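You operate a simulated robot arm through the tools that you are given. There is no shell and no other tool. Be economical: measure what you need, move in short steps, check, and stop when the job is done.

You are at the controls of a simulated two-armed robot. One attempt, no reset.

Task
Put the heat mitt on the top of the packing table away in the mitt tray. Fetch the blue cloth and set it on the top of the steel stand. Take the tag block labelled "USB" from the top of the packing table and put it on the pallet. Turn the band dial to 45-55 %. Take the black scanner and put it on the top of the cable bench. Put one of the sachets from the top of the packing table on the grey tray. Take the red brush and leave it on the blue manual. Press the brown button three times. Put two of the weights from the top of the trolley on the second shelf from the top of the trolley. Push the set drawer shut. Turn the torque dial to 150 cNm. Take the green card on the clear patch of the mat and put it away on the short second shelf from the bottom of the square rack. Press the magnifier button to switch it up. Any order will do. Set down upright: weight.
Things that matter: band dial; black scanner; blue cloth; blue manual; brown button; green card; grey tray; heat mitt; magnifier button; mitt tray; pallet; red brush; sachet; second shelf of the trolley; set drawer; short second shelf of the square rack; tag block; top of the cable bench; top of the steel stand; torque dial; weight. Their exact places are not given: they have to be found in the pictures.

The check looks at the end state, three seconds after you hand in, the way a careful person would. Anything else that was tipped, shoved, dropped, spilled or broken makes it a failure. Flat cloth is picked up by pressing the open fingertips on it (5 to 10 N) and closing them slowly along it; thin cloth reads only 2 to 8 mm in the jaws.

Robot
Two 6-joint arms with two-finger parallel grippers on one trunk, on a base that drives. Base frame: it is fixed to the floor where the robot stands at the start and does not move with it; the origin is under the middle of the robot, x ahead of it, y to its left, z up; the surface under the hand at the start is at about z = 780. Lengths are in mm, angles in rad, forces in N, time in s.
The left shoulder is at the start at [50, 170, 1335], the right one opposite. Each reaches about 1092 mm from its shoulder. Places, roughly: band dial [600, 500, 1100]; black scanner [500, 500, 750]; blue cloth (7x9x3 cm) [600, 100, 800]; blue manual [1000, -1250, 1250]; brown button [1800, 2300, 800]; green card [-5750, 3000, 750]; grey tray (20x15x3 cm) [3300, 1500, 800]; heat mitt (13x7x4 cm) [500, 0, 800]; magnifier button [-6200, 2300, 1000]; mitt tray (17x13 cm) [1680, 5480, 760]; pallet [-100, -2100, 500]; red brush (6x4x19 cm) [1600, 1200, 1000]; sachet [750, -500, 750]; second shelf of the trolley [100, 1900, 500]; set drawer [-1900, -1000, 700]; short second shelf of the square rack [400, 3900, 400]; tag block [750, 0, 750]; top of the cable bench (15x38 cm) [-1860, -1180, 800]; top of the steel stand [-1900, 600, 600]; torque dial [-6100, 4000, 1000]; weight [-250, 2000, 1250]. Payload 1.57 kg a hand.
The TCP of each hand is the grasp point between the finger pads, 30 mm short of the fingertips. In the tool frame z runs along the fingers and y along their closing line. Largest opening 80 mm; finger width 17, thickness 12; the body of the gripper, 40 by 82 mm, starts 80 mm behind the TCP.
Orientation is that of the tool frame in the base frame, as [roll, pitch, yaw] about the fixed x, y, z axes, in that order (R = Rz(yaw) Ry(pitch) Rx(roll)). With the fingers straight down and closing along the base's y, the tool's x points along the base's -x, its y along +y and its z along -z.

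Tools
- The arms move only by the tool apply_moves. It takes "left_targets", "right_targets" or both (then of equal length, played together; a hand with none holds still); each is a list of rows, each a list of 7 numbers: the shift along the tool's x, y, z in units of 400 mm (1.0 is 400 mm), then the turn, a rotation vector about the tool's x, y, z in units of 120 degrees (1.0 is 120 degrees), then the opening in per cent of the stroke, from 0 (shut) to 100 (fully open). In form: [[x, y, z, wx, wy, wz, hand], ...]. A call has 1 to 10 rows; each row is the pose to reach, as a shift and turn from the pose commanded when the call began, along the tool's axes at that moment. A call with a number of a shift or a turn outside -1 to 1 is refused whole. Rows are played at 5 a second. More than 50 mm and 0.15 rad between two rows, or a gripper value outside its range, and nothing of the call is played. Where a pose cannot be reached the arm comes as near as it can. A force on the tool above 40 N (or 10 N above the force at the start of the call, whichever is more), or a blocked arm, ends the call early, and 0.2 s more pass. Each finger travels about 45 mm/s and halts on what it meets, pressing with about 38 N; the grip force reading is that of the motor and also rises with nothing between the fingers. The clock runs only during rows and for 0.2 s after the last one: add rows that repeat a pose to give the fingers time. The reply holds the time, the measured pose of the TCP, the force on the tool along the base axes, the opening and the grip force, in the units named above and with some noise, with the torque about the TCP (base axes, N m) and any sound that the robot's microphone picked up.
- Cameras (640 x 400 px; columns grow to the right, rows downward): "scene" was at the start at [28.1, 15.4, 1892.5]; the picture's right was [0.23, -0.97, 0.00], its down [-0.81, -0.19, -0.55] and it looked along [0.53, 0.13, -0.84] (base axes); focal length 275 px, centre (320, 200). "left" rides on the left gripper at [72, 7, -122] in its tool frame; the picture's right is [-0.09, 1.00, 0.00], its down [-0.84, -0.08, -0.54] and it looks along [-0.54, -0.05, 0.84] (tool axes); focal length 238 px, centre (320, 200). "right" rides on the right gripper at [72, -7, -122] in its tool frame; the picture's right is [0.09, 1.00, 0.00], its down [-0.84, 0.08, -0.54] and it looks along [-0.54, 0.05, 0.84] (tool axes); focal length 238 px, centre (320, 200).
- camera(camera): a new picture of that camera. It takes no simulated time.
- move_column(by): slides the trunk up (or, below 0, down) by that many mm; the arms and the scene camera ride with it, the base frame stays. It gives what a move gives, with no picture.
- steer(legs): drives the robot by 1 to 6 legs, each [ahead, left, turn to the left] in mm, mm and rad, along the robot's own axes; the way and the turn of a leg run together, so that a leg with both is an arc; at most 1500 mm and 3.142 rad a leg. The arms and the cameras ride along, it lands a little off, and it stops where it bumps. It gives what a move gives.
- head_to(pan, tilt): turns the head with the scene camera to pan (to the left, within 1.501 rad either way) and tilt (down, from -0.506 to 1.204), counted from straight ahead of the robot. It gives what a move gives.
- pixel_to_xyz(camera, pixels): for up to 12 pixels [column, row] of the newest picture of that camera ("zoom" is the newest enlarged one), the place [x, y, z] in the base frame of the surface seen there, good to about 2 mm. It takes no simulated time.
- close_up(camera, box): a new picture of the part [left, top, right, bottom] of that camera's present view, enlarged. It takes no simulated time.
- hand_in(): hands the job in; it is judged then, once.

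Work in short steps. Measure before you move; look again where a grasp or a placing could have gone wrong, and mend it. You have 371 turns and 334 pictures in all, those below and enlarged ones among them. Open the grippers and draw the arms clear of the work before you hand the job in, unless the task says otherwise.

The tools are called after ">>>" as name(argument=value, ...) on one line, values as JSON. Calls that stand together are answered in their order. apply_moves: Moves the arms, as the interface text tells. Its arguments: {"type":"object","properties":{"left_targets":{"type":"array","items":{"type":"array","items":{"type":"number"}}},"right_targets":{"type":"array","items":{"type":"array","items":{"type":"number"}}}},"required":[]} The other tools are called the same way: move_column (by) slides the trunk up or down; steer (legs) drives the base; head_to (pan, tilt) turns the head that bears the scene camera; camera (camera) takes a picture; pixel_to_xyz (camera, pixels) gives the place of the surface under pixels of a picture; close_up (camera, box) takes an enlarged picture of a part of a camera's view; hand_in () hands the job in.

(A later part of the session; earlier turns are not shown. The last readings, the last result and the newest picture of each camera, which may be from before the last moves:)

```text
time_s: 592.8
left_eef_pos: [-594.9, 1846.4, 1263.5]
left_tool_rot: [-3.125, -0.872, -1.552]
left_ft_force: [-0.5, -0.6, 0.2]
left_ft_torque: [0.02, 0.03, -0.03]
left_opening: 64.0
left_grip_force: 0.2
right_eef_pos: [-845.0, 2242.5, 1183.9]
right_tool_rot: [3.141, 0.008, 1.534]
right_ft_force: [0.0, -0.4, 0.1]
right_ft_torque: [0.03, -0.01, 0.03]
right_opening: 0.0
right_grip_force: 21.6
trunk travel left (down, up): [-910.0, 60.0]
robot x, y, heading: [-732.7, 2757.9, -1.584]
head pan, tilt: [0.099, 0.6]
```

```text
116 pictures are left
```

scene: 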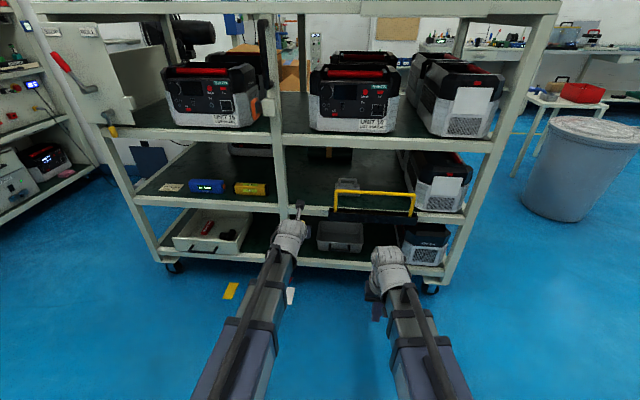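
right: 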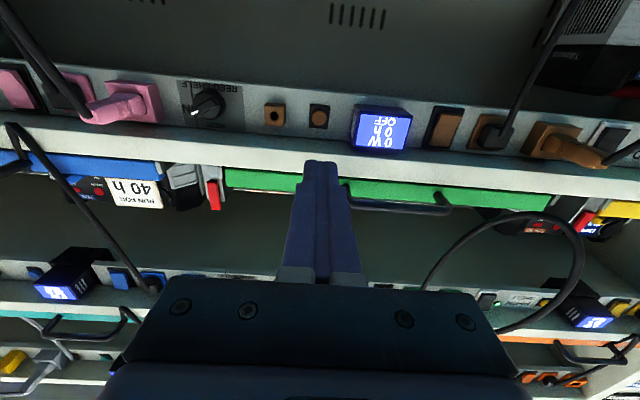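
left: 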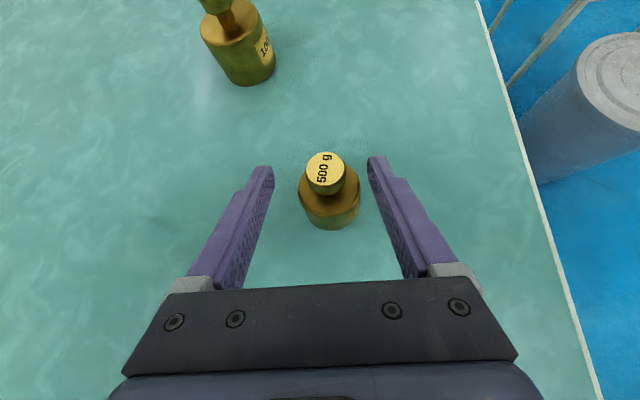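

Nudge 3 mm, lower 35, close.

>>> apply_moves(left_targets=[[0, 0.0085, 0, 0, 0, 0, 85], [0, 0.0085, 0, 0, 0, 0, 85]])

>>> move_column(by=-35)

>>> apply_moves(left_targets=[[0, 0, 0, 0, 0, 0, 70], [0, 0, 0, 0, 0, 0, 60], [0, 0, 0, 0, 0, 0, 50], [0, 0, 0, 0, 0, 0, 20], [0, 0, 0, 0, 0, 0, 0], [0, 0, 0, 0, 0, 0, 0], [0, 0, 0, 0, 0, 0, 0]])

>>> move_column(by=60)

>>> camera(camera="left")

```text
time_s: 593.4
left_eef_pos: [-597.3, 1846.2, 1262.8]
left_tool_rot: [-3.124, -0.873, -1.552]
left_ft_force: [0.2, -0.1, 0.0]
left_ft_torque: [-0.02, 0.04, 0.01]
left_opening: 67.9
left_grip_force: 0.0
right_eef_pos: [-845.3, 2241.6, 1184.4]
right_tool_rot: [3.141, 0.007, 1.533]
right_ft_force: [-0.4, 0.2, 0.1]
right_ft_torque: [0.0, 0.0, 0.0]
right_opening: 0.0
right_grip_force: 21.6
trunk travel left (down, up): [-910.0, 60.0]
robot x, y, heading: [-735.8, 2759.7, -1.578]
head pan, tilt: [0.099, 0.6]
```

```text
time_s: 594.2
left_eef_pos: [-598.6, 1845.3, 1227.5]
left_tool_rot: [-3.124, -0.871, -1.552]
left_ft_force: [-0.1, -0.1, 0.0]
left_ft_torque: [0.02, -0.01, -0.03]
left_opening: 67.9
left_grip_force: 0.0
right_eef_pos: [-845.3, 2242.2, 1150.9]
right_tool_rot: [-3.14, 0.007, 1.535]
right_ft_force: [-0.5, -0.3, -0.1]
right_ft_torque: [-0.02, 0.01, -0.01]
right_opening: 0.0
right_grip_force: 20.9
trunk travel left (down, up): [-875.0, 95.0]
robot x, y, heading: [-735.7, 2757.3, -1.583]
head pan, tilt: [0.099, 0.6]
```

```text
time_s: 595.8
left_eef_pos: [-598.0, 1844.9, 1228.1]
left_tool_rot: [-3.123, -0.874, -1.551]
left_ft_force: [-2.7, -0.3, 0.4]
left_ft_torque: [0.02, 0.1, -0.01]
left_opening: 44.8
left_grip_force: 38.1
right_eef_pos: [-845.3, 2240.5, 1150.0]
right_tool_rot: [-3.14, 0.008, 1.533]
right_ft_force: [0.0, 0.1, -0.2]
right_ft_torque: [0.02, -0.02, -0.01]
right_opening: 0.4
right_grip_force: 21.6
trunk travel left (down, up): [-875.0, 95.0]
robot x, y, heading: [-736.8, 2753.7, -1.589]
head pan, tilt: [0.099, 0.6]
```

```text
time_s: 596.8
left_eef_pos: [-598.7, 1845.8, 1287.6]
left_tool_rot: [-3.124, -0.873, -1.551]
left_ft_force: [0.5, -0.2, -5.2]
left_ft_torque: [0.04, 0.0, 0.0]
left_opening: 44.8
left_grip_force: 38.7
right_eef_pos: [-844.9, 2241.8, 1209.6]
right_tool_rot: [3.141, 0.007, 1.536]
right_ft_force: [-0.5, -0.9, 0.2]
right_ft_torque: [0.0, 0.02, -0.01]
right_opening: 0.0
right_grip_force: 21.4
trunk travel left (down, up): [-935.0, 35.0]
robot x, y, heading: [-732.7, 2754.1, -1.578]
head pan, tilt: [0.099, 0.6]
```

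```text
115 pictures are left
```

left: 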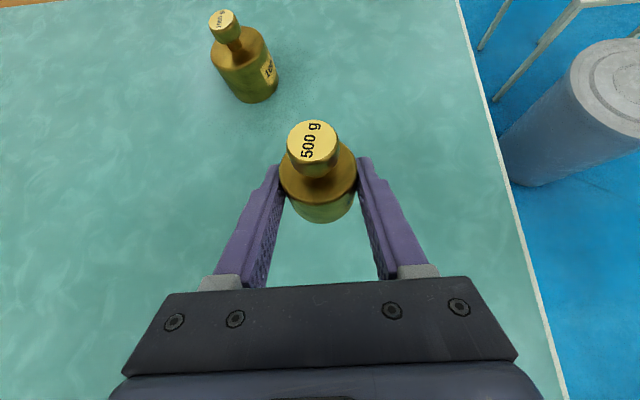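

Second weight held. Retract, back off, strafe to the lane, lower.

>>> apply_moves(left_targets=[[-0.06, 0, -0.0715, 0, 0, 0, 0], [-0.121, 0, -0.143, 0, 0, 0, 0], [-0.18, 0, -0.2145, 0, 0, 0, 0], [-0.213, 0, -0.252, 0, 0, 0, 0]])

>>> steer(legs=[[-350, 0, 0.01], [0, 478, 0]])

>>> move_column(by=-400)

>>> move_column(by=-333)

>>> camera(camera="left")

```text
time_s: 597.8
left_eef_pos: [-602.2, 1978.8, 1287.4]
left_tool_rot: [-3.126, -0.871, -1.551]
left_ft_force: [-0.2, 0.4, -5.7]
left_ft_torque: [0.01, -0.01, 0.0]
left_opening: 44.6
left_grip_force: 38.5
right_eef_pos: [-844.7, 2241.0, 1209.2]
right_tool_rot: [-3.142, 0.007, 1.534]
right_ft_force: [-0.7, -0.1, 0.1]
right_ft_torque: [-0.01, -0.03, 0.0]
right_opening: 0.0
right_grip_force: 21.7
trunk travel left (down, up): [-935.0, 35.0]
robot x, y, heading: [-733.7, 2759.5, -1.58]
head pan, tilt: [0.099, 0.6]
```

```text
time_s: 599.5
left_eef_pos: [-567.6, 2196.2, 1289.5]
left_tool_rot: [-3.129, -0.873, -1.516]
left_ft_force: [0.9, 0.1, -4.8]
left_ft_torque: [0.03, 0.01, -0.02]
left_opening: 44.4
left_grip_force: 38.4
right_eef_pos: [-819.6, 2449.9, 1210.6]
right_tool_rot: [-3.139, 0.01, 1.567]
right_ft_force: [-0.7, 0.6, 0.1]
right_ft_torque: [-0.05, 0.05, 0.0]
right_opening: 0.1
right_grip_force: 21.3
trunk travel left (down, up): [-935.0, 35.0]
robot x, y, heading: [-723.7, 2964.9, -1.546]
head pan, tilt: [0.099, 0.6]
stopped in leg 1: the robot was blocked; the commanded pose is now the measured one
```

```text
time_s: 600.7
left_eef_pos: [-570.1, 2191.2, 1223.2]
left_tool_rot: [-3.119, -0.9, -1.527]
left_ft_force: [-0.1, 8.4, 21.5]
left_ft_torque: [-0.11, 0.01, -0.02]
left_opening: 44.4
left_grip_force: 38.5
right_eef_pos: [-820.7, 2448.7, 1139.7]
right_tool_rot: [-3.139, 0.009, 1.566]
right_ft_force: [-0.2, 0.4, -0.4]
right_ft_torque: [0.03, -0.01, -0.04]
right_opening: 0.0
right_grip_force: 21.2
trunk travel left (down, up): [-864.0, 106.0]
robot x, y, heading: [-728.8, 2965.6, -1.548]
head pan, tilt: [0.099, 0.6]
stopped: the force on the tool passed its limit at 78 N (the readings are from after the stop); the commanded pose is now the measured one
```

```text
time_s: 601.2
left_eef_pos: [-570.5, 2189.7, 1223.2]
left_tool_rot: [-3.12, -0.912, -1.529]
left_ft_force: [0.4, 10.9, 22.4]
left_ft_torque: [-0.06, 0.03, -0.03]
left_opening: 44.6
left_grip_force: 38.3
right_eef_pos: [-821.2, 2448.7, 1137.4]
right_tool_rot: [-3.141, 0.009, 1.567]
right_ft_force: [-0.1, -1.1, 0.8]
right_ft_torque: [-0.02, 0.03, 0.02]
right_opening: 0.2
right_grip_force: 21.1
trunk travel left (down, up): [-861.0, 109.0]
robot x, y, heading: [-727.9, 2969.4, -1.55]
head pan, tilt: [0.099, 0.6]
stopped: the force on the tool passed its limit at 50 N (the readings are from after the stop); the commanded pose is now the measured one
```

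```text
114 pictures are left
```

left: 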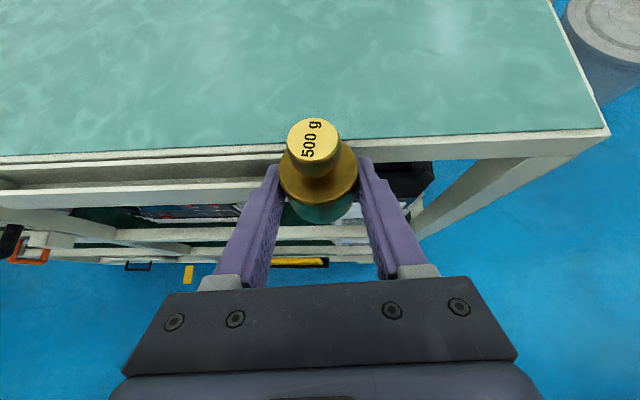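

The back-off was blocked by the rack behind, and the lowered weight touched the trolley edge. Raise at once and inspect.

>>> move_column(by=80)

>>> camera(camera="left")

>>> head_to(pan=0.1, tilt=0.7)

>>> camera(camera="scene")

```text
time_s: 602.3
left_eef_pos: [-570.8, 2186.5, 1299.9]
left_tool_rot: [-3.118, -0.904, -1.528]
left_ft_force: [-0.7, 0.4, -6.0]
left_ft_torque: [0.05, 0.0, -0.02]
left_opening: 44.4
left_grip_force: 37.9
right_eef_pos: [-820.8, 2445.5, 1214.5]
right_tool_rot: [-3.14, 0.007, 1.566]
right_ft_force: [0.1, 0.3, -0.2]
right_ft_torque: [0.03, -0.01, -0.02]
right_opening: 0.0
right_grip_force: 21.8
trunk travel left (down, up): [-941.0, 29.0]
robot x, y, heading: [-729.9, 2960.1, -1.545]
head pan, tilt: [0.099, 0.6]
```

```text
113 pictures are left
```

left: 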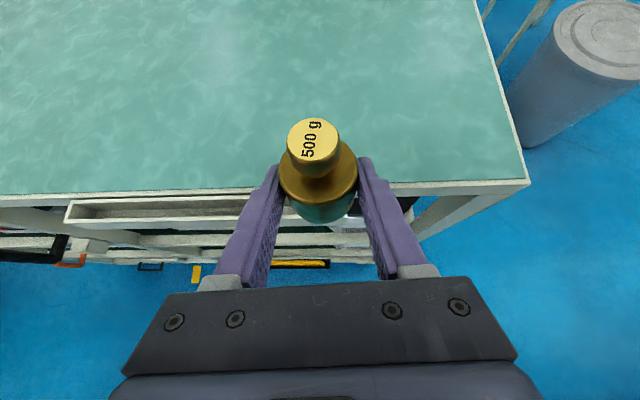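

```text
time_s: 603.0
left_eef_pos: [-569.2, 2187.4, 1299.4]
left_tool_rot: [-3.12, -0.906, -1.529]
left_ft_force: [-0.5, -0.5, -5.6]
left_ft_torque: [0.03, 0.04, 0.01]
left_opening: 44.6
left_grip_force: 37.9
right_eef_pos: [-820.8, 2447.0, 1215.6]
right_tool_rot: [-3.139, 0.007, 1.568]
right_ft_force: [0.1, 0.5, 0.6]
right_ft_torque: [-0.01, 0.0, 0.0]
right_opening: 0.0
right_grip_force: 21.1
trunk travel left (down, up): [-941.0, 29.0]
robot x, y, heading: [-731.3, 2964.5, -1.55]
head pan, tilt: [0.099, 0.7]
```

```text
112 pictures are left
```

scene: 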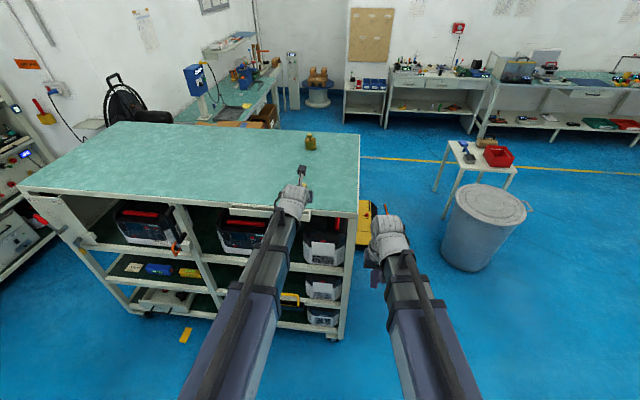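

Weight still firmly held. Check the trolley hasn't moved (reference: third weight was at −510,1694; front-left corner 667,2147).

>>> pixel_to_xyz(camera="scene", pixels=[[310, 143], [19, 187], [357, 218], [190, 290], [162, 270]])

>>> head_to(pan=-1.5, tilt=0.9)

>>> camera(camera="scene")

```text
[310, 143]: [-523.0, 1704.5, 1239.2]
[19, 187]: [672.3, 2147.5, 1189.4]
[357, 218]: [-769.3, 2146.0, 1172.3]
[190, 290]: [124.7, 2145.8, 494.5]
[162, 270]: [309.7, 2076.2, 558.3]
```

```text
time_s: 604.7
left_eef_pos: [-570.1, 2186.9, 1299.6]
left_tool_rot: [-3.119, -0.906, -1.529]
left_ft_force: [-0.3, -0.2, -5.0]
left_ft_torque: [0.05, 0.01, 0.04]
left_opening: 44.6
left_grip_force: 37.7
right_eef_pos: [-820.0, 2445.1, 1216.4]
right_tool_rot: [-3.14, 0.007, 1.567]
right_ft_force: [-0.4, 0.8, 0.2]
right_ft_torque: [0.0, -0.04, -0.02]
right_opening: 0.0
right_grip_force: 20.9
trunk travel left (down, up): [-941.0, 29.0]
robot x, y, heading: [-727.1, 2966.2, -1.545]
head pan, tilt: [-1.499, 0.901]
```

```text
111 pictures are left
```

scene: 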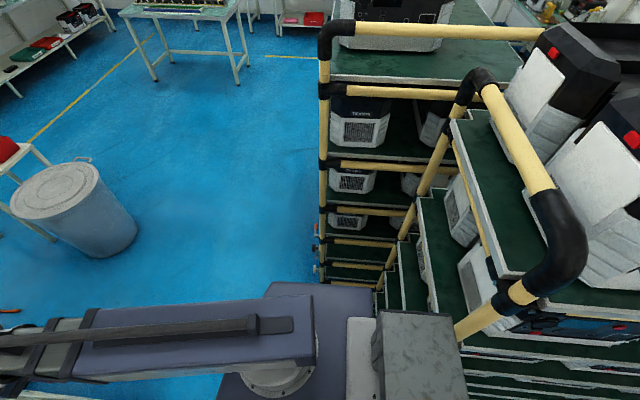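

Trolley unmoved; the rack's handle bar was behind me. Strafe left first, keeping height.

>>> steer(legs=[[20, 0, -0.023], [0, 455, 0]])

>>> apply_moves(left_targets=[[0, 0, 0, 0, -0.0157, 0, 0]])

```text
time_s: 607.8
left_eef_pos: [-136.5, 2161.3, 1299.5]
left_tool_rot: [-3.119, -0.906, -1.558]
left_ft_force: [0.5, -1.3, -4.4]
left_ft_torque: [0.02, 0.03, -0.02]
left_opening: 44.7
left_grip_force: 37.8
right_eef_pos: [-381.7, 2427.8, 1215.1]
right_tool_rot: [-3.141, 0.006, 1.539]
right_ft_force: [-0.8, -0.3, 0.1]
right_ft_torque: [0.04, 0.01, -0.01]
right_opening: 0.0
right_grip_force: 21.8
trunk travel left (down, up): [-941.0, 29.0]
robot x, y, heading: [-275.5, 2944.3, -1.571]
head pan, tilt: [-1.499, 0.901]
```

```text
time_s: 608.2
left_eef_pos: [-139.1, 2161.3, 1294.0]
left_tool_rot: [-3.121, -0.875, -1.556]
left_ft_force: [0.4, -0.7, -4.8]
left_ft_torque: [0.04, 0.0, 0.04]
left_opening: 44.6
left_grip_force: 38.0
left hand out of reach, approached as far as the arm can: row 1
right_eef_pos: [-381.8, 2427.9, 1216.9]
right_tool_rot: [-3.14, 0.007, 1.541]
right_ft_force: [0.2, 0.4, -0.7]
right_ft_torque: [-0.01, -0.01, 0.0]
right_opening: 0.0
right_grip_force: 21.5
trunk travel left (down, up): [-941.0, 29.0]
robot x, y, heading: [-276.1, 2941.6, -1.57]
head pan, tilt: [-1.499, 0.901]
```

Now back 175 and left 22, verifying before lowering.

>>> steer(legs=[[-175, 20, 0]])

```text
time_s: 609.7
left_eef_pos: [-119.5, 2333.6, 1295.2]
left_tool_rot: [-3.121, -0.876, -1.559]
left_ft_force: [-0.4, -0.1, -4.7]
left_ft_torque: [0.02, -0.01, 0.0]
left_opening: 44.6
left_grip_force: 38.2
right_eef_pos: [-363.0, 2598.6, 1216.4]
right_tool_rot: [-3.139, 0.009, 1.537]
right_ft_force: [-0.1, -0.1, 0.8]
right_ft_torque: [-0.02, 0.0, -0.02]
right_opening: 0.1
right_grip_force: 21.4
trunk travel left (down, up): [-941.0, 29.0]
robot x, y, heading: [-255.1, 3112.7, -1.578]
head pan, tilt: [-1.499, 0.901]
```

Lower to the shelf level.

>>> move_column(by=-400)

>>> move_column(by=-340)

>>> steer(legs=[[150, 0, 0.005]])

>>> camera(camera="left")

```text
time_s: 613.5
left_eef_pos: [-119.6, 2331.6, 893.3]
left_tool_rot: [-3.12, -0.874, -1.559]
left_ft_force: [0.3, -0.9, -4.6]
left_ft_torque: [0.08, -0.01, 0.03]
left_opening: 44.7
left_grip_force: 38.0
right_eef_pos: [-363.9, 2598.5, 815.0]
right_tool_rot: [-3.139, 0.008, 1.535]
right_ft_force: [-0.8, 0.0, 0.0]
right_ft_torque: [-0.01, 0.0, -0.02]
right_opening: 0.0
right_grip_force: 20.9
trunk travel left (down, up): [-541.0, 429.0]
robot x, y, heading: [-257.8, 3114.6, -1.578]
head pan, tilt: [-1.499, 0.901]
```

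```text
time_s: 616.8
left_eef_pos: [-119.5, 2332.3, 553.9]
left_tool_rot: [-3.119, -0.874, -1.559]
left_ft_force: [0.1, -0.1, -5.0]
left_ft_torque: [0.02, 0.02, 0.02]
left_opening: 44.5
left_grip_force: 38.0
right_eef_pos: [-362.6, 2597.7, 475.8]
right_tool_rot: [-3.14, 0.007, 1.536]
right_ft_force: [-0.1, 0.3, 0.3]
right_ft_torque: [0.01, 0.03, -0.03]
right_opening: 0.0
right_grip_force: 21.5
trunk travel left (down, up): [-201.0, 769.0]
robot x, y, heading: [-254.9, 3114.4, -1.574]
head pan, tilt: [-1.499, 0.901]
```

```text
time_s: 618.2
left_eef_pos: [-120.3, 2184.1, 555.1]
left_tool_rot: [-3.12, -0.875, -1.556]
left_ft_force: [0.6, 2.0, -5.4]
left_ft_torque: [0.04, 0.06, 0.02]
left_opening: 44.5
left_grip_force: 38.3
right_eef_pos: [-363.6, 2449.0, 476.8]
right_tool_rot: [-3.139, 0.007, 1.538]
right_ft_force: [0.3, 0.8, -0.1]
right_ft_torque: [-0.02, -0.01, 0.01]
right_opening: 0.0
right_grip_force: 21.4
trunk travel left (down, up): [-201.0, 769.0]
robot x, y, heading: [-261.3, 2964.1, -1.576]
head pan, tilt: [-1.499, 0.901]
```

```text
110 pictures are left
```

left: 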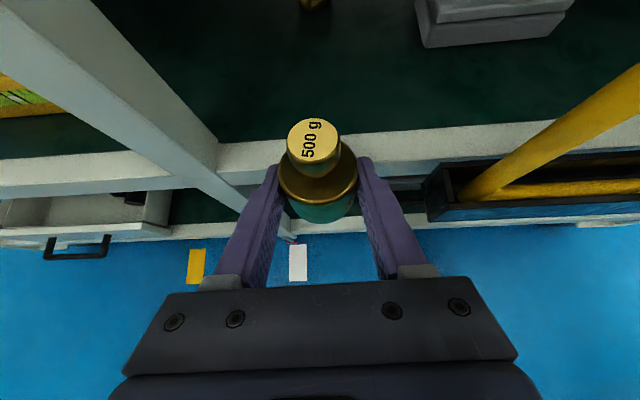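

Drive ahead 112.

>>> steer(legs=[[112, 0, 0]])

>>> camera(camera="left")

```text
time_s: 619.4
left_eef_pos: [-121.5, 2071.4, 556.2]
left_tool_rot: [-3.12, -0.874, -1.558]
left_ft_force: [-1.4, 0.1, -4.3]
left_ft_torque: [0.03, -0.01, -0.01]
left_opening: 44.6
left_grip_force: 37.7
right_eef_pos: [-363.7, 2337.6, 476.0]
right_tool_rot: [-3.14, 0.008, 1.537]
right_ft_force: [0.1, 0.0, 0.5]
right_ft_torque: [0.04, -0.04, 0.01]
right_opening: 0.0
right_grip_force: 20.7
trunk travel left (down, up): [-201.0, 769.0]
robot x, y, heading: [-258.7, 2850.2, -1.577]
head pan, tilt: [-1.499, 0.901]
```

```text
109 pictures are left
```

left: 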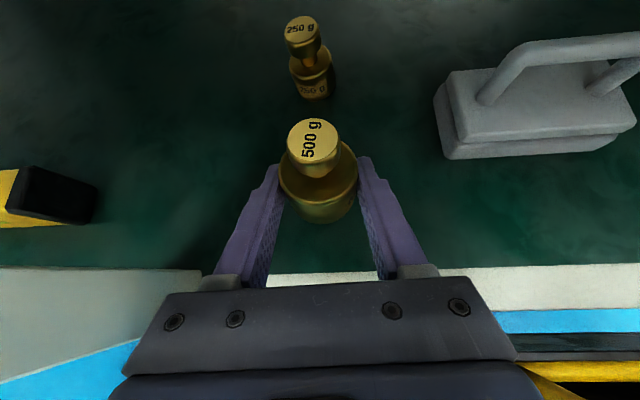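

Lower 14, then small steps.

>>> move_column(by=-14)

>>> move_column(by=-2)

>>> move_column(by=-2)

```text
time_s: 620.0
left_eef_pos: [-121.5, 2071.9, 538.9]
left_tool_rot: [-3.122, -0.875, -1.558]
left_ft_force: [-0.6, -0.4, -5.0]
left_ft_torque: [0.05, -0.01, -0.03]
left_opening: 44.5
left_grip_force: 38.6
right_eef_pos: [-363.9, 2337.2, 460.7]
right_tool_rot: [-3.139, 0.008, 1.537]
right_ft_force: [-0.1, -0.8, 1.0]
right_ft_torque: [0.0, 0.0, 0.02]
right_opening: 0.2
right_grip_force: 21.1
trunk travel left (down, up): [-187.0, 783.0]
robot x, y, heading: [-254.3, 2853.4, -1.582]
head pan, tilt: [-1.499, 0.901]
```

```text
time_s: 620.5
left_eef_pos: [-120.6, 2070.4, 537.9]
left_tool_rot: [-3.121, -0.875, -1.558]
left_ft_force: [0.1, -0.1, -4.9]
left_ft_torque: [0.03, -0.01, -0.01]
left_opening: 44.5
left_grip_force: 37.6
right_eef_pos: [-365.1, 2338.1, 458.5]
right_tool_rot: [-3.14, 0.007, 1.537]
right_ft_force: [0.4, -0.1, -0.7]
right_ft_torque: [0.0, 0.0, -0.03]
right_opening: 0.0
right_grip_force: 21.8
trunk travel left (down, up): [-185.0, 785.0]
robot x, y, heading: [-259.5, 2851.1, -1.578]
head pan, tilt: [-1.499, 0.901]
```

```text
time_s: 621.0
left_eef_pos: [-121.8, 2071.4, 537.0]
left_tool_rot: [-3.121, -0.874, -1.56]
left_ft_force: [-0.3, 0.1, -4.7]
left_ft_torque: [0.08, 0.01, 0.02]
left_opening: 44.8
left_grip_force: 37.9
right_eef_pos: [-364.4, 2337.8, 456.8]
right_tool_rot: [-3.14, 0.006, 1.538]
right_ft_force: [-0.5, -0.3, 0.2]
right_ft_torque: [-0.01, -0.02, 0.01]
right_opening: 0.0
right_grip_force: 21.0
trunk travel left (down, up): [-183.0, 787.0]
robot x, y, heading: [-256.6, 2851.2, -1.574]
head pan, tilt: [-1.499, 0.901]
```

>>> move_column(by=-1.5)

>>> move_column(by=-1)

```text
time_s: 621.5
left_eef_pos: [-122.1, 2070.9, 536.5]
left_tool_rot: [-3.121, -0.879, -1.558]
left_ft_force: [-0.2, -0.3, 6.1]
left_ft_torque: [-0.14, 0.26, -0.05]
left_opening: 44.6
left_grip_force: 37.8
right_eef_pos: [-364.2, 2337.8, 457.4]
right_tool_rot: [-3.139, 0.008, 1.538]
right_ft_force: [0.0, 0.6, 0.2]
right_ft_torque: [0.0, 0.02, -0.02]
right_opening: 0.0
right_grip_force: 21.2
trunk travel left (down, up): [-181.0, 789.0]
robot x, y, heading: [-258.1, 2851.5, -1.581]
head pan, tilt: [-1.499, 0.901]
```

```text
time_s: 622.1
left_eef_pos: [-121.4, 2070.4, 536.6]
left_tool_rot: [-3.12, -0.88, -1.559]
left_ft_force: [1.2, -1.0, 18.2]
left_ft_torque: [-0.43, 0.54, -0.04]
left_opening: 44.7
left_grip_force: 38.0
right_eef_pos: [-364.5, 2337.6, 456.6]
right_tool_rot: [-3.14, 0.008, 1.536]
right_ft_force: [0.0, -0.4, -0.2]
right_ft_torque: [0.0, -0.03, 0.0]
right_opening: 0.0
right_grip_force: 21.6
trunk travel left (down, up): [-180.0, 790.0]
robot x, y, heading: [-256.0, 2849.3, -1.577]
head pan, tilt: [-1.499, 0.901]
```

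Contact. Open gently and check.

>>> apply_moves(left_targets=[[0, 0, 0, 0, 0, 0, 60], [0, 0, 0, 0, 0, 0, 65], [0, 0, 0, 0, 0, 0, 75], [0, 0, 0, 0, 0, 0, 75]])

>>> move_column(by=4)

>>> camera(camera="left")

```text
time_s: 623.1
left_eef_pos: [-120.6, 2072.2, 536.9]
left_tool_rot: [-3.119, -0.879, -1.557]
left_ft_force: [13.5, -5.6, 22.2]
left_ft_torque: [-0.54, 0.22, 0.6]
left_opening: 47.8
left_grip_force: 0.0
right_eef_pos: [-364.1, 2337.8, 456.4]
right_tool_rot: [-3.139, 0.01, 1.537]
right_ft_force: [0.6, -0.6, 0.2]
right_ft_torque: [0.0, 0.01, 0.01]
right_opening: 0.0
right_grip_force: 21.6
trunk travel left (down, up): [-180.0, 790.0]
robot x, y, heading: [-257.3, 2850.9, -1.575]
head pan, tilt: [-1.499, 0.901]
```

```text
time_s: 623.6
left_eef_pos: [-123.3, 2071.0, 537.1]
left_tool_rot: [-3.121, -0.873, -1.56]
left_ft_force: [-0.7, 0.0, 0.3]
left_ft_torque: [-0.04, 0.03, -0.02]
left_opening: 60.2
left_grip_force: 0.1
right_eef_pos: [-364.1, 2337.4, 458.9]
right_tool_rot: [-3.14, 0.008, 1.535]
right_ft_force: [0.1, 0.4, 0.6]
right_ft_torque: [0.0, 0.0, 0.0]
right_opening: 0.0
right_grip_force: 21.5
trunk travel left (down, up): [-184.0, 786.0]
robot x, y, heading: [-260.4, 2850.8, -1.58]
head pan, tilt: [-1.499, 0.901]
```

```text
108 pictures are left
```

left: 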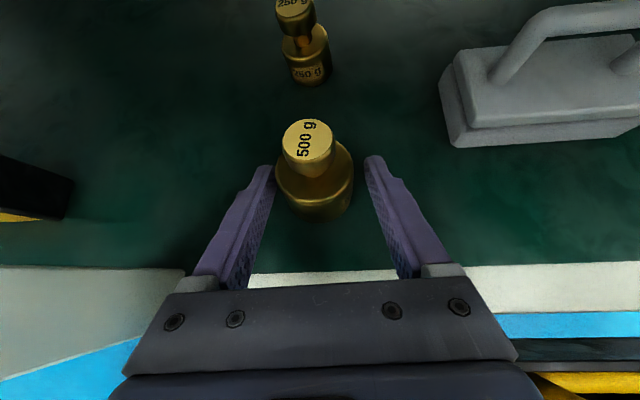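

Weight stands; centre the fingers (4 mm), lift slightly, then back out.

>>> apply_moves(left_targets=[[0, -0.01, 0, 0, 0, 0, 85], [0, -0.01, 0, 0, 0, 0, 85]])

>>> move_column(by=6)

>>> steer(legs=[[-120, 0, 0]])

>>> camera(camera="left")

```text
time_s: 624.2
left_eef_pos: [-117.4, 2070.4, 538.8]
left_tool_rot: [-3.121, -0.875, -1.558]
left_ft_force: [-0.6, 0.0, 0.3]
left_ft_torque: [0.01, 0.0, -0.02]
left_opening: 68.0
left_grip_force: 0.1
right_eef_pos: [-364.4, 2338.7, 458.9]
right_tool_rot: [-3.138, 0.006, 1.538]
right_ft_force: [-0.3, -0.3, -0.4]
right_ft_torque: [0.0, 0.0, -0.04]
right_opening: 0.2
right_grip_force: 21.5
trunk travel left (down, up): [-184.0, 786.0]
robot x, y, heading: [-254.9, 2852.6, -1.585]
head pan, tilt: [-1.499, 0.901]
```

```text
time_s: 624.7
left_eef_pos: [-116.4, 2070.4, 543.3]
left_tool_rot: [-3.121, -0.874, -1.559]
left_ft_force: [-0.9, 0.6, 0.2]
left_ft_torque: [-0.01, 0.02, -0.02]
left_opening: 68.0
left_grip_force: 0.1
right_eef_pos: [-364.3, 2338.1, 465.5]
right_tool_rot: [-3.14, 0.008, 1.539]
right_ft_force: [0.4, -0.1, 0.1]
right_ft_torque: [0.02, -0.02, 0.0]
right_opening: 0.2
right_grip_force: 21.3
trunk travel left (down, up): [-190.0, 780.0]
robot x, y, heading: [-257.6, 2853.4, -1.576]
head pan, tilt: [-1.499, 0.901]
```

```text
time_s: 626.0
left_eef_pos: [-118.4, 2187.3, 544.6]
left_tool_rot: [-3.122, -0.876, -1.56]
left_ft_force: [0.0, -0.6, 0.3]
left_ft_torque: [0.03, -0.02, -0.02]
left_opening: 68.0
left_grip_force: 0.1
right_eef_pos: [-364.7, 2455.1, 465.1]
right_tool_rot: [-3.14, 0.007, 1.535]
right_ft_force: [0.1, -0.8, -0.1]
right_ft_torque: [0.0, 0.0, -0.02]
right_opening: 0.0
right_grip_force: 21.4
trunk travel left (down, up): [-190.0, 780.0]
robot x, y, heading: [-254.7, 2968.5, -1.577]
head pan, tilt: [-1.499, 0.901]
```

```text
107 pictures are left
```

left: 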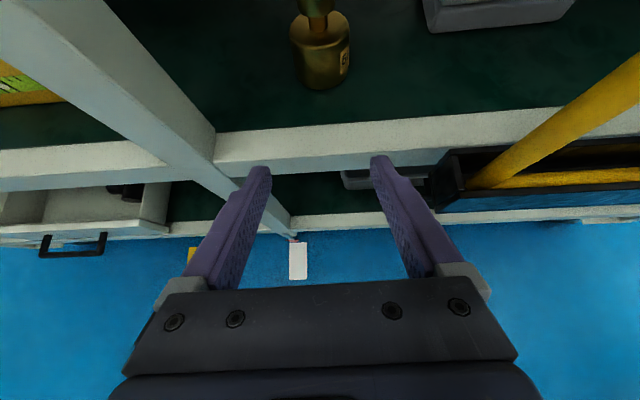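

Both weights stand. Back off, restore the left hand, raise, and head for the brush.

>>> steer(legs=[[-120, 0, 0]])

>>> apply_moves(left_targets=[[0, 0, 0, 0, -0.06, 0, 0], [0, 0, 0, 0, -0.12, 0, 0], [0, 0, 0, 0, -0.18, 0, 0], [0, 0, 0, 0, -0.24, 0, 0], [0, 0, 0, 0, -0.3, 0, 0], [0, 0, 0, 0, -0.36, 0, 0], [0, 0, 0, 0, -0.417, 0, 0]])

>>> move_column(by=400)

>>> move_column(by=370)

>>> steer(legs=[[100, 0, 0], [0, 1455, 0], [850, 0, 0]])

>>> head_to(pan=0.3, tilt=0.6)

>>> camera(camera="scene")

```text
time_s: 627.2
left_eef_pos: [-115.3, 2306.9, 543.9]
left_tool_rot: [-3.121, -0.875, -1.56]
left_ft_force: [0.4, -0.6, -0.5]
left_ft_torque: [-0.02, 0.02, -0.02]
left_opening: 67.8
left_grip_force: 0.0
right_eef_pos: [-363.1, 2573.8, 464.9]
right_tool_rot: [-3.139, 0.008, 1.538]
right_ft_force: [0.7, 0.4, 0.9]
right_ft_torque: [-0.02, -0.02, 0.02]
right_opening: 0.3
right_grip_force: 21.1
trunk travel left (down, up): [-190.0, 780.0]
robot x, y, heading: [-252.6, 3090.9, -1.576]
head pan, tilt: [-1.499, 0.901]
```

```text
time_s: 628.8
left_eef_pos: [-137.0, 2308.8, 466.1]
left_tool_rot: [-3.122, -0.002, -1.516]
left_ft_force: [0.5, -0.2, 0.5]
left_ft_torque: [-0.01, 0.01, -0.01]
left_opening: 0.0
left_grip_force: 21.1
left hand out of reach, approached as far as the arm can: row 1, 2, 3, 4, 5, 6, 7
right_eef_pos: [-362.6, 2574.6, 465.6]
right_tool_rot: [-3.14, 0.009, 1.538]
right_ft_force: [0.0, 0.1, -0.8]
right_ft_torque: [-0.01, -0.01, 0.0]
right_opening: 0.0
right_grip_force: 21.2
trunk travel left (down, up): [-190.0, 780.0]
robot x, y, heading: [-254.0, 3087.7, -1.577]
head pan, tilt: [-1.499, 0.901]
```

```text
time_s: 632.6
left_eef_pos: [-136.5, 2308.3, 865.3]
left_tool_rot: [-3.122, -0.003, -1.517]
left_ft_force: [0.9, -0.2, 0.2]
left_ft_torque: [0.02, -0.01, 0.02]
left_opening: 0.2
left_grip_force: 21.4
right_eef_pos: [-361.7, 2574.3, 865.6]
right_tool_rot: [-3.139, 0.006, 1.538]
right_ft_force: [0.0, -0.5, -0.3]
right_ft_torque: [0.05, 0.03, -0.01]
right_opening: 0.0
right_grip_force: 21.0
trunk travel left (down, up): [-590.0, 380.0]
robot x, y, heading: [-255.4, 3085.0, -1.578]
head pan, tilt: [-1.499, 0.901]
```

```text
time_s: 636.2
left_eef_pos: [-135.9, 2308.7, 1234.8]
left_tool_rot: [-3.121, 0.0, -1.517]
left_ft_force: [0.9, -0.1, 0.1]
left_ft_torque: [0.01, 0.01, 0.0]
left_opening: 0.1
left_grip_force: 20.7
right_eef_pos: [-362.4, 2574.6, 1236.1]
right_tool_rot: [-3.14, 0.007, 1.538]
right_ft_force: [0.0, -0.1, 0.1]
right_ft_torque: [0.0, -0.02, 0.02]
right_opening: 0.2
right_grip_force: 21.1
trunk travel left (down, up): [-960.0, 10.0]
robot x, y, heading: [-254.1, 3089.5, -1.576]
head pan, tilt: [-1.499, 0.901]
```

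```text
time_s: 648.5
left_eef_pos: [1334.8, 1332.6, 1235.4]
left_tool_rot: [-3.12, -0.002, -1.514]
left_ft_force: [1.1, -0.4, 0.5]
left_ft_torque: [0.04, 0.03, -0.01]
left_opening: 0.1
left_grip_force: 21.1
right_eef_pos: [1108.6, 1596.6, 1236.2]
right_tool_rot: [-3.141, 0.008, 1.541]
right_ft_force: [-1.3, -0.6, 0.4]
right_ft_torque: [0.02, 0.0, 0.0]
right_opening: 0.0
right_grip_force: 21.2
trunk travel left (down, up): [-960.0, 10.0]
robot x, y, heading: [1215.2, 2111.4, -1.577]
head pan, tilt: [-1.499, 0.901]
```

```text
time_s: 650.2
left_eef_pos: [1334.8, 1332.3, 1235.8]
left_tool_rot: [-3.121, 0.0, -1.513]
left_ft_force: [-0.1, -0.7, -0.4]
left_ft_torque: [-0.02, 0.0, 0.02]
left_opening: 0.0
left_grip_force: 21.6
right_eef_pos: [1107.7, 1598.1, 1235.1]
right_tool_rot: [-3.139, 0.006, 1.54]
right_ft_force: [-0.1, -0.7, 0.1]
right_ft_torque: [-0.01, -0.02, 0.02]
right_opening: 0.1
right_grip_force: 21.4
trunk travel left (down, up): [-960.0, 10.0]
robot x, y, heading: [1214.9, 2112.1, -1.578]
head pan, tilt: [0.3, 0.6]
```

```text
106 pictures are left
```

scene: 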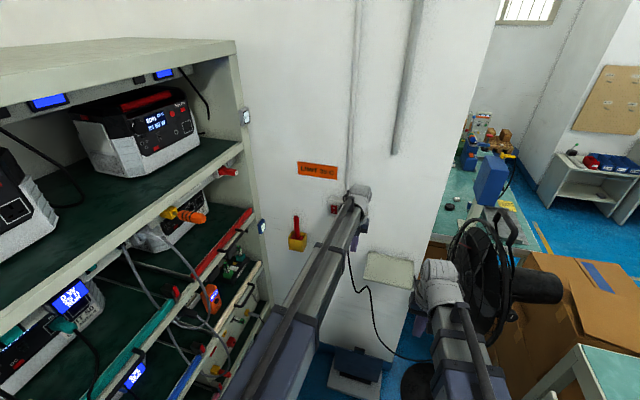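

>>> close_up(camera="scene", box=[270, 190, 350, 270])

>>> pixel_to_xyz(camera="zoom", pixels=[[212, 195], [215, 220], [220, 250], [190, 290], [215, 285], [240, 290], [215, 315], [130, 290], [215, 270], [245, 270], [500, 170], [370, 290]])

>>> pixel_to_xyz(camera="scene", pixels=[[262, 225], [265, 300], [240, 120], [245, 200], [250, 275], [333, 208]])

```text
5.00 times, centred on (310, 230) of scene
```

zoom: 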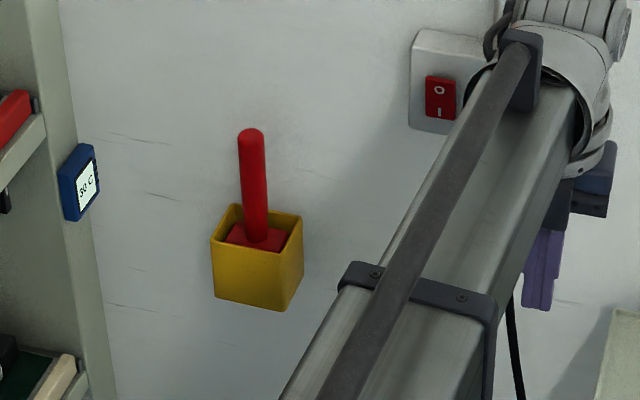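

```text
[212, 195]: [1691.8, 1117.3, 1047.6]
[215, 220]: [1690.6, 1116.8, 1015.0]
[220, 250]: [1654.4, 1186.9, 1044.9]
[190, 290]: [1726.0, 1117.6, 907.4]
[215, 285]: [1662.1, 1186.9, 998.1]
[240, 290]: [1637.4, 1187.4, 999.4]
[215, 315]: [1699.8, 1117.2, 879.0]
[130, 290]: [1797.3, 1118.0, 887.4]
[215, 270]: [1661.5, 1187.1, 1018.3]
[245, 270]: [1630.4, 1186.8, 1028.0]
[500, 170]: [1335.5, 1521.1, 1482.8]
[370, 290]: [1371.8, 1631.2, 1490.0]
```

```text
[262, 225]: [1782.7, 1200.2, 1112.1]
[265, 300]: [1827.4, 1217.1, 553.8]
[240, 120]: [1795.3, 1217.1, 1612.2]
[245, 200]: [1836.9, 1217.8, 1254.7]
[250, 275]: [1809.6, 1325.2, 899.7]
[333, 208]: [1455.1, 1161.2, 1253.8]
```

Measure the handle itself.

>>> pixel_to_xyz(camera="zoom", pixels=[[250, 135], [250, 150], [254, 180], [258, 210], [262, 232], [240, 235], [278, 240], [235, 210], [300, 225], [240, 150], [264, 150]])

```text
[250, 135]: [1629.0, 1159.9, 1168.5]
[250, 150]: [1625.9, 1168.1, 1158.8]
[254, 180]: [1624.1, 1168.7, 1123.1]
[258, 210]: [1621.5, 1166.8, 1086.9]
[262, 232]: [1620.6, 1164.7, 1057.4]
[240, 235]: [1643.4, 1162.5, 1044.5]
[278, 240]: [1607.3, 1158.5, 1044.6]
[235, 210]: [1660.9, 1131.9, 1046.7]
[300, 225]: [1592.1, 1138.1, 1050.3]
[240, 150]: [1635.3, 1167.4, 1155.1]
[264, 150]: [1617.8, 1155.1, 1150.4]
```

Handle centre ≈ [1627,1157], z 1052–1170. I'll grip it with the hand level. Move the base and tilt the left hand level.

>>> steer(legs=[[0, 185, 0.0]])

>>> apply_moves(left_targets=[[0, 0, 0, 0, 0.07, 0, 0], [0, 0, 0, 0, 0.14, 0, 0], [0, 0, 0, 0, 0.21, 0, 0], [0, 0, 0, 0, 0.28, 0, 0], [0, -0.03, 0, 0, 0.35, 0, 50], [0, -0.06, 0, 0, 0.42, 0, 60], [0, -0.09, 0, 0, 0.49, 0, 60], [0, -0.12, 0, 0, 0.56, 0, 60], [0, -0.15, 0, 0, 0.63, 0, 60], [0, -0.18, 0, 0, 0.7, 0, 60]])

>>> camera(camera="left")

```text
time_s: 651.8
left_eef_pos: [1518.4, 1331.0, 1235.8]
left_tool_rot: [-3.119, -0.003, -1.511]
left_ft_force: [-0.3, 0.5, -0.3]
left_ft_torque: [-0.02, 0.09, -0.01]
left_opening: 0.1
left_grip_force: 21.1
right_eef_pos: [1291.2, 1597.0, 1236.1]
right_tool_rot: [-3.141, 0.008, 1.544]
right_ft_force: [0.3, 0.2, -0.1]
right_ft_torque: [0.02, 0.0, 0.03]
right_opening: 0.0
right_grip_force: 20.9
trunk travel left (down, up): [-960.0, 10.0]
robot x, y, heading: [1394.3, 2112.4, -1.574]
head pan, tilt: [0.3, 0.6]
```

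```text
time_s: 654.0
left_eef_pos: [1591.9, 1333.5, 1432.6]
left_tool_rot: [-2.938, -1.464, -1.711]
left_ft_force: [-0.6, 0.5, 0.1]
left_ft_torque: [-0.03, -0.02, 0.0]
left_opening: 48.1
left_grip_force: 0.1
left hand out of reach, approached as far as the arm can: row 2, 3, 4, 5, 6, 7, 8, 9, 10
right_eef_pos: [1290.2, 1596.0, 1235.2]
right_tool_rot: [-3.139, 0.008, 1.541]
right_ft_force: [0.0, -0.3, -0.4]
right_ft_torque: [0.0, -0.04, -0.01]
right_opening: 0.3
right_grip_force: 20.9
trunk travel left (down, up): [-960.0, 10.0]
robot x, y, heading: [1397.7, 2108.5, -1.573]
head pan, tilt: [0.3, 0.6]
```

```text
104 pictures are left
```

left: 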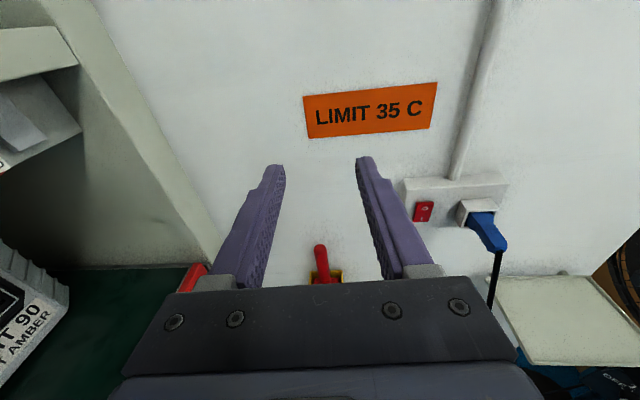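

Level the last 6°, shift to x 1627, then lower 330 (still 70 mm off the holder).

>>> apply_moves(left_targets=[[0, -0.045, 0, 0, 0.025, 0, 60], [0, -0.0875, 0, 0, 0.05, 0, 60], [0, -0.0875, 0, 0, 0.05, 0, 60]])

>>> move_column(by=-330)

>>> camera(camera="left")

```text
time_s: 654.8
left_eef_pos: [1615.6, 1339.2, 1455.0]
left_tool_rot: [-1.64, -1.549, -3.0]
left_ft_force: [-0.3, 0.3, -0.3]
left_ft_torque: [-0.02, 0.01, 0.04]
left_opening: 47.7
left_grip_force: 0.2
left hand out of reach, approached as far as the arm can: row 1, 2, 3
right_eef_pos: [1288.9, 1595.5, 1234.8]
right_tool_rot: [-3.14, 0.008, 1.542]
right_ft_force: [0.7, -0.8, 0.4]
right_ft_torque: [-0.02, 0.0, 0.01]
right_opening: 0.0
right_grip_force: 21.4
trunk travel left (down, up): [-960.0, 10.0]
robot x, y, heading: [1395.3, 2113.6, -1.574]
head pan, tilt: [0.3, 0.6]
```

```text
time_s: 658.0
left_eef_pos: [1615.5, 1339.5, 1126.7]
left_tool_rot: [-1.648, -1.55, -2.992]
left_ft_force: [0.0, -0.2, -0.1]
left_ft_torque: [-0.05, -0.03, 0.02]
left_opening: 48.3
left_grip_force: 0.0
right_eef_pos: [1290.1, 1596.3, 905.9]
right_tool_rot: [-3.138, 0.009, 1.541]
right_ft_force: [0.2, -0.8, -0.5]
right_ft_torque: [-0.01, 0.0, -0.01]
right_opening: 0.0
right_grip_force: 21.0
trunk travel left (down, up): [-630.0, 340.0]
robot x, y, heading: [1394.1, 2115.2, -1.574]
head pan, tilt: [0.3, 0.6]
```

```text
103 pictures are left
```

left: 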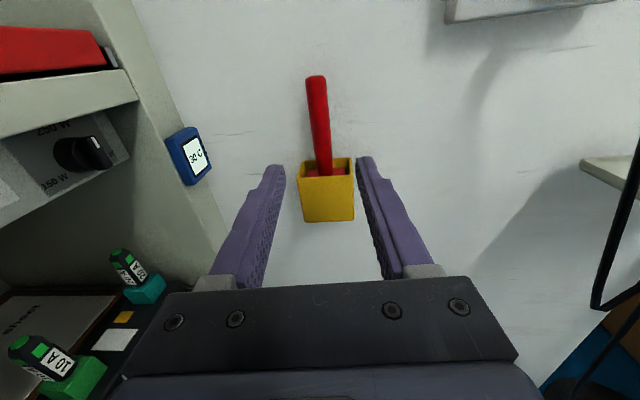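

Measure the handle and holder from here.

>>> pixel_to_xyz(camera="left", pixels=[[317, 85], [319, 110], [322, 140], [325, 165], [312, 120], [327, 120], [302, 175], [352, 172], [327, 200], [345, 162]])

```text
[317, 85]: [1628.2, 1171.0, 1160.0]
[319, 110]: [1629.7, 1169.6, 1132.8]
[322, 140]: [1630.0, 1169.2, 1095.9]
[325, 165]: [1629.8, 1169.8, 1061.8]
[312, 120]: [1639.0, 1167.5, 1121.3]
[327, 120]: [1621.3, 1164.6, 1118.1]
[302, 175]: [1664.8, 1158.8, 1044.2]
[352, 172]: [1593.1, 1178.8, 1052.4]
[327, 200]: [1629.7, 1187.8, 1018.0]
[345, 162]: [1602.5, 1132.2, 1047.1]
```

Handle centre [1630,1159]. Advance 177 mm to straddle it.

>>> apply_moves(left_targets=[[0, 0, 0.11, 0, 0, 0, 60], [0, 0, 0.22, 0, 0, 0, 60], [0, -0.003, 0.33, 0, 0, 0, 60], [0, -0.005, 0.4, 0, 0, 0, 60], [0, -0.005, 0.435, 0, 0, 0, 60]])

>>> camera(camera="left")

```text
time_s: 659.2
left_eef_pos: [1629.9, 1162.7, 1125.4]
left_tool_rot: [-1.594, -1.551, -3.046]
left_ft_force: [0.0, 1.0, -0.2]
left_ft_torque: [-0.05, 0.01, -0.01]
left_opening: 48.0
left_grip_force: 0.0
right_eef_pos: [1289.6, 1596.4, 905.8]
right_tool_rot: [-3.138, 0.007, 1.542]
right_ft_force: [0.5, 0.6, -0.1]
right_ft_torque: [0.01, -0.02, 0.01]
right_opening: 0.1
right_grip_force: 21.0
trunk travel left (down, up): [-630.0, 340.0]
robot x, y, heading: [1394.7, 2115.6, -1.571]
head pan, tilt: [0.3, 0.6]
```

```text
102 pictures are left
```

left: 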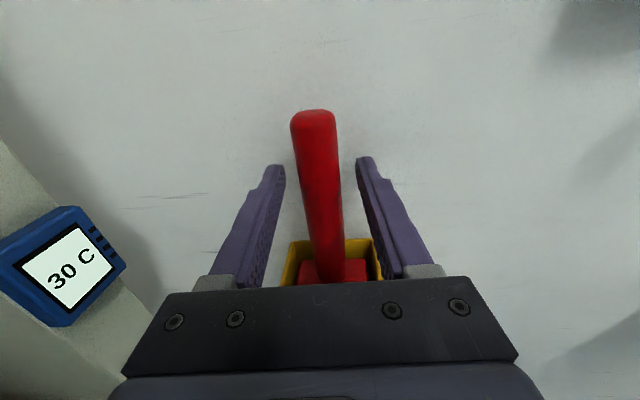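

Handle is between the fingers. Close, then raise 30 and watch.

>>> apply_moves(left_targets=[[0, 0, 0, 0, 0, 0, 40], [0, 0, 0, 0, 0, 0, 20], [0, 0, 0, 0, 0, 0, 0], [0, 0, 0, 0, 0, 0, 0], [0, 0, 0, 0, 0, 0, 0]])

>>> move_column(by=40)

>>> camera(camera="left")

```text
time_s: 660.4
left_eef_pos: [1629.9, 1164.2, 1124.3]
left_tool_rot: [-1.586, -1.549, -3.056]
left_ft_force: [-1.2, 0.0, 0.6]
left_ft_torque: [-0.07, 0.15, 0.0]
left_opening: 24.0
left_grip_force: 36.0
right_eef_pos: [1289.3, 1597.0, 905.8]
right_tool_rot: [-3.14, 0.009, 1.543]
right_ft_force: [0.2, 0.0, -0.5]
right_ft_torque: [-0.01, 0.0, 0.0]
right_opening: 0.0
right_grip_force: 21.8
trunk travel left (down, up): [-630.0, 340.0]
robot x, y, heading: [1393.6, 2110.8, -1.576]
head pan, tilt: [0.3, 0.6]
```

```text
time_s: 661.2
left_eef_pos: [1630.1, 1163.8, 1164.0]
left_tool_rot: [-1.597, -1.549, -3.041]
left_ft_force: [-0.5, -0.1, -2.4]
left_ft_torque: [0.02, -0.02, 0.01]
left_opening: 23.9
left_grip_force: 36.0
right_eef_pos: [1290.5, 1595.2, 944.7]
right_tool_rot: [-3.14, 0.007, 1.544]
right_ft_force: [-1.0, -0.1, 0.2]
right_ft_torque: [0.01, 0.0, -0.03]
right_opening: 0.0
right_grip_force: 21.3
trunk travel left (down, up): [-670.0, 300.0]
robot x, y, heading: [1395.4, 2113.7, -1.572]
head pan, tilt: [0.3, 0.6]
```

```text
101 pictures are left
```

left: 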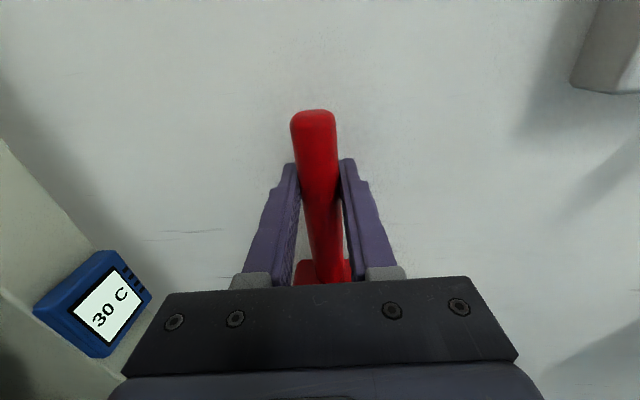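

Brush rises with the hand. Raise 130 more, then back away 250.

>>> move_column(by=130)

>>> steer(legs=[[-250, -60, 0]])

>>> camera(camera="left")

>>> camera(camera="scene")

```text
time_s: 662.8
left_eef_pos: [1630.0, 1163.3, 1295.0]
left_tool_rot: [-1.598, -1.551, -3.044]
left_ft_force: [-0.6, 0.1, -0.4]
left_ft_torque: [-0.01, 0.03, 0.01]
left_opening: 23.9
left_grip_force: 35.8
right_eef_pos: [1290.0, 1595.2, 1074.1]
right_tool_rot: [-3.14, 0.007, 1.542]
right_ft_force: [0.1, -0.6, 0.6]
right_ft_torque: [0.05, 0.02, -0.02]
right_opening: 0.2
right_grip_force: 20.9
trunk travel left (down, up): [-800.0, 170.0]
robot x, y, heading: [1395.5, 2111.5, -1.57]
head pan, tilt: [0.3, 0.6]
```

```text
time_s: 664.6
left_eef_pos: [1572.4, 1409.2, 1295.7]
left_tool_rot: [-1.542, -1.549, -3.096]
left_ft_force: [-0.7, 0.5, -1.0]
left_ft_torque: [0.01, 0.02, -0.01]
left_opening: 24.0
left_grip_force: 35.8
right_eef_pos: [1232.1, 1842.5, 1075.8]
right_tool_rot: [-3.14, 0.009, 1.546]
right_ft_force: [-0.1, 0.9, 0.6]
right_ft_torque: [0.0, 0.0, 0.01]
right_opening: 0.0
right_grip_force: 21.5
trunk travel left (down, up): [-800.0, 170.0]
robot x, y, heading: [1335.8, 2357.9, -1.572]
head pan, tilt: [0.3, 0.6]
```

```text
100 pictures are left
```

left: 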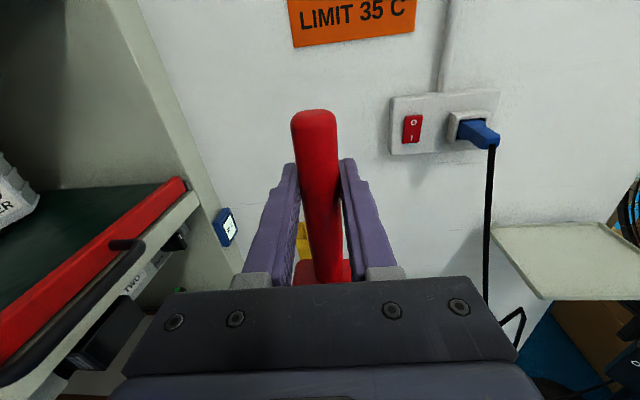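

```text
99 pictures are left
```

scene: 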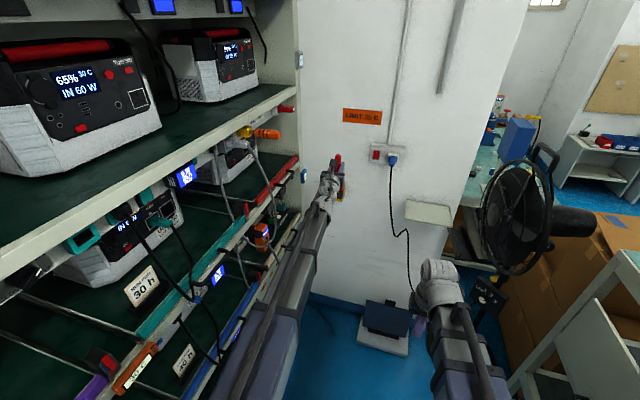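

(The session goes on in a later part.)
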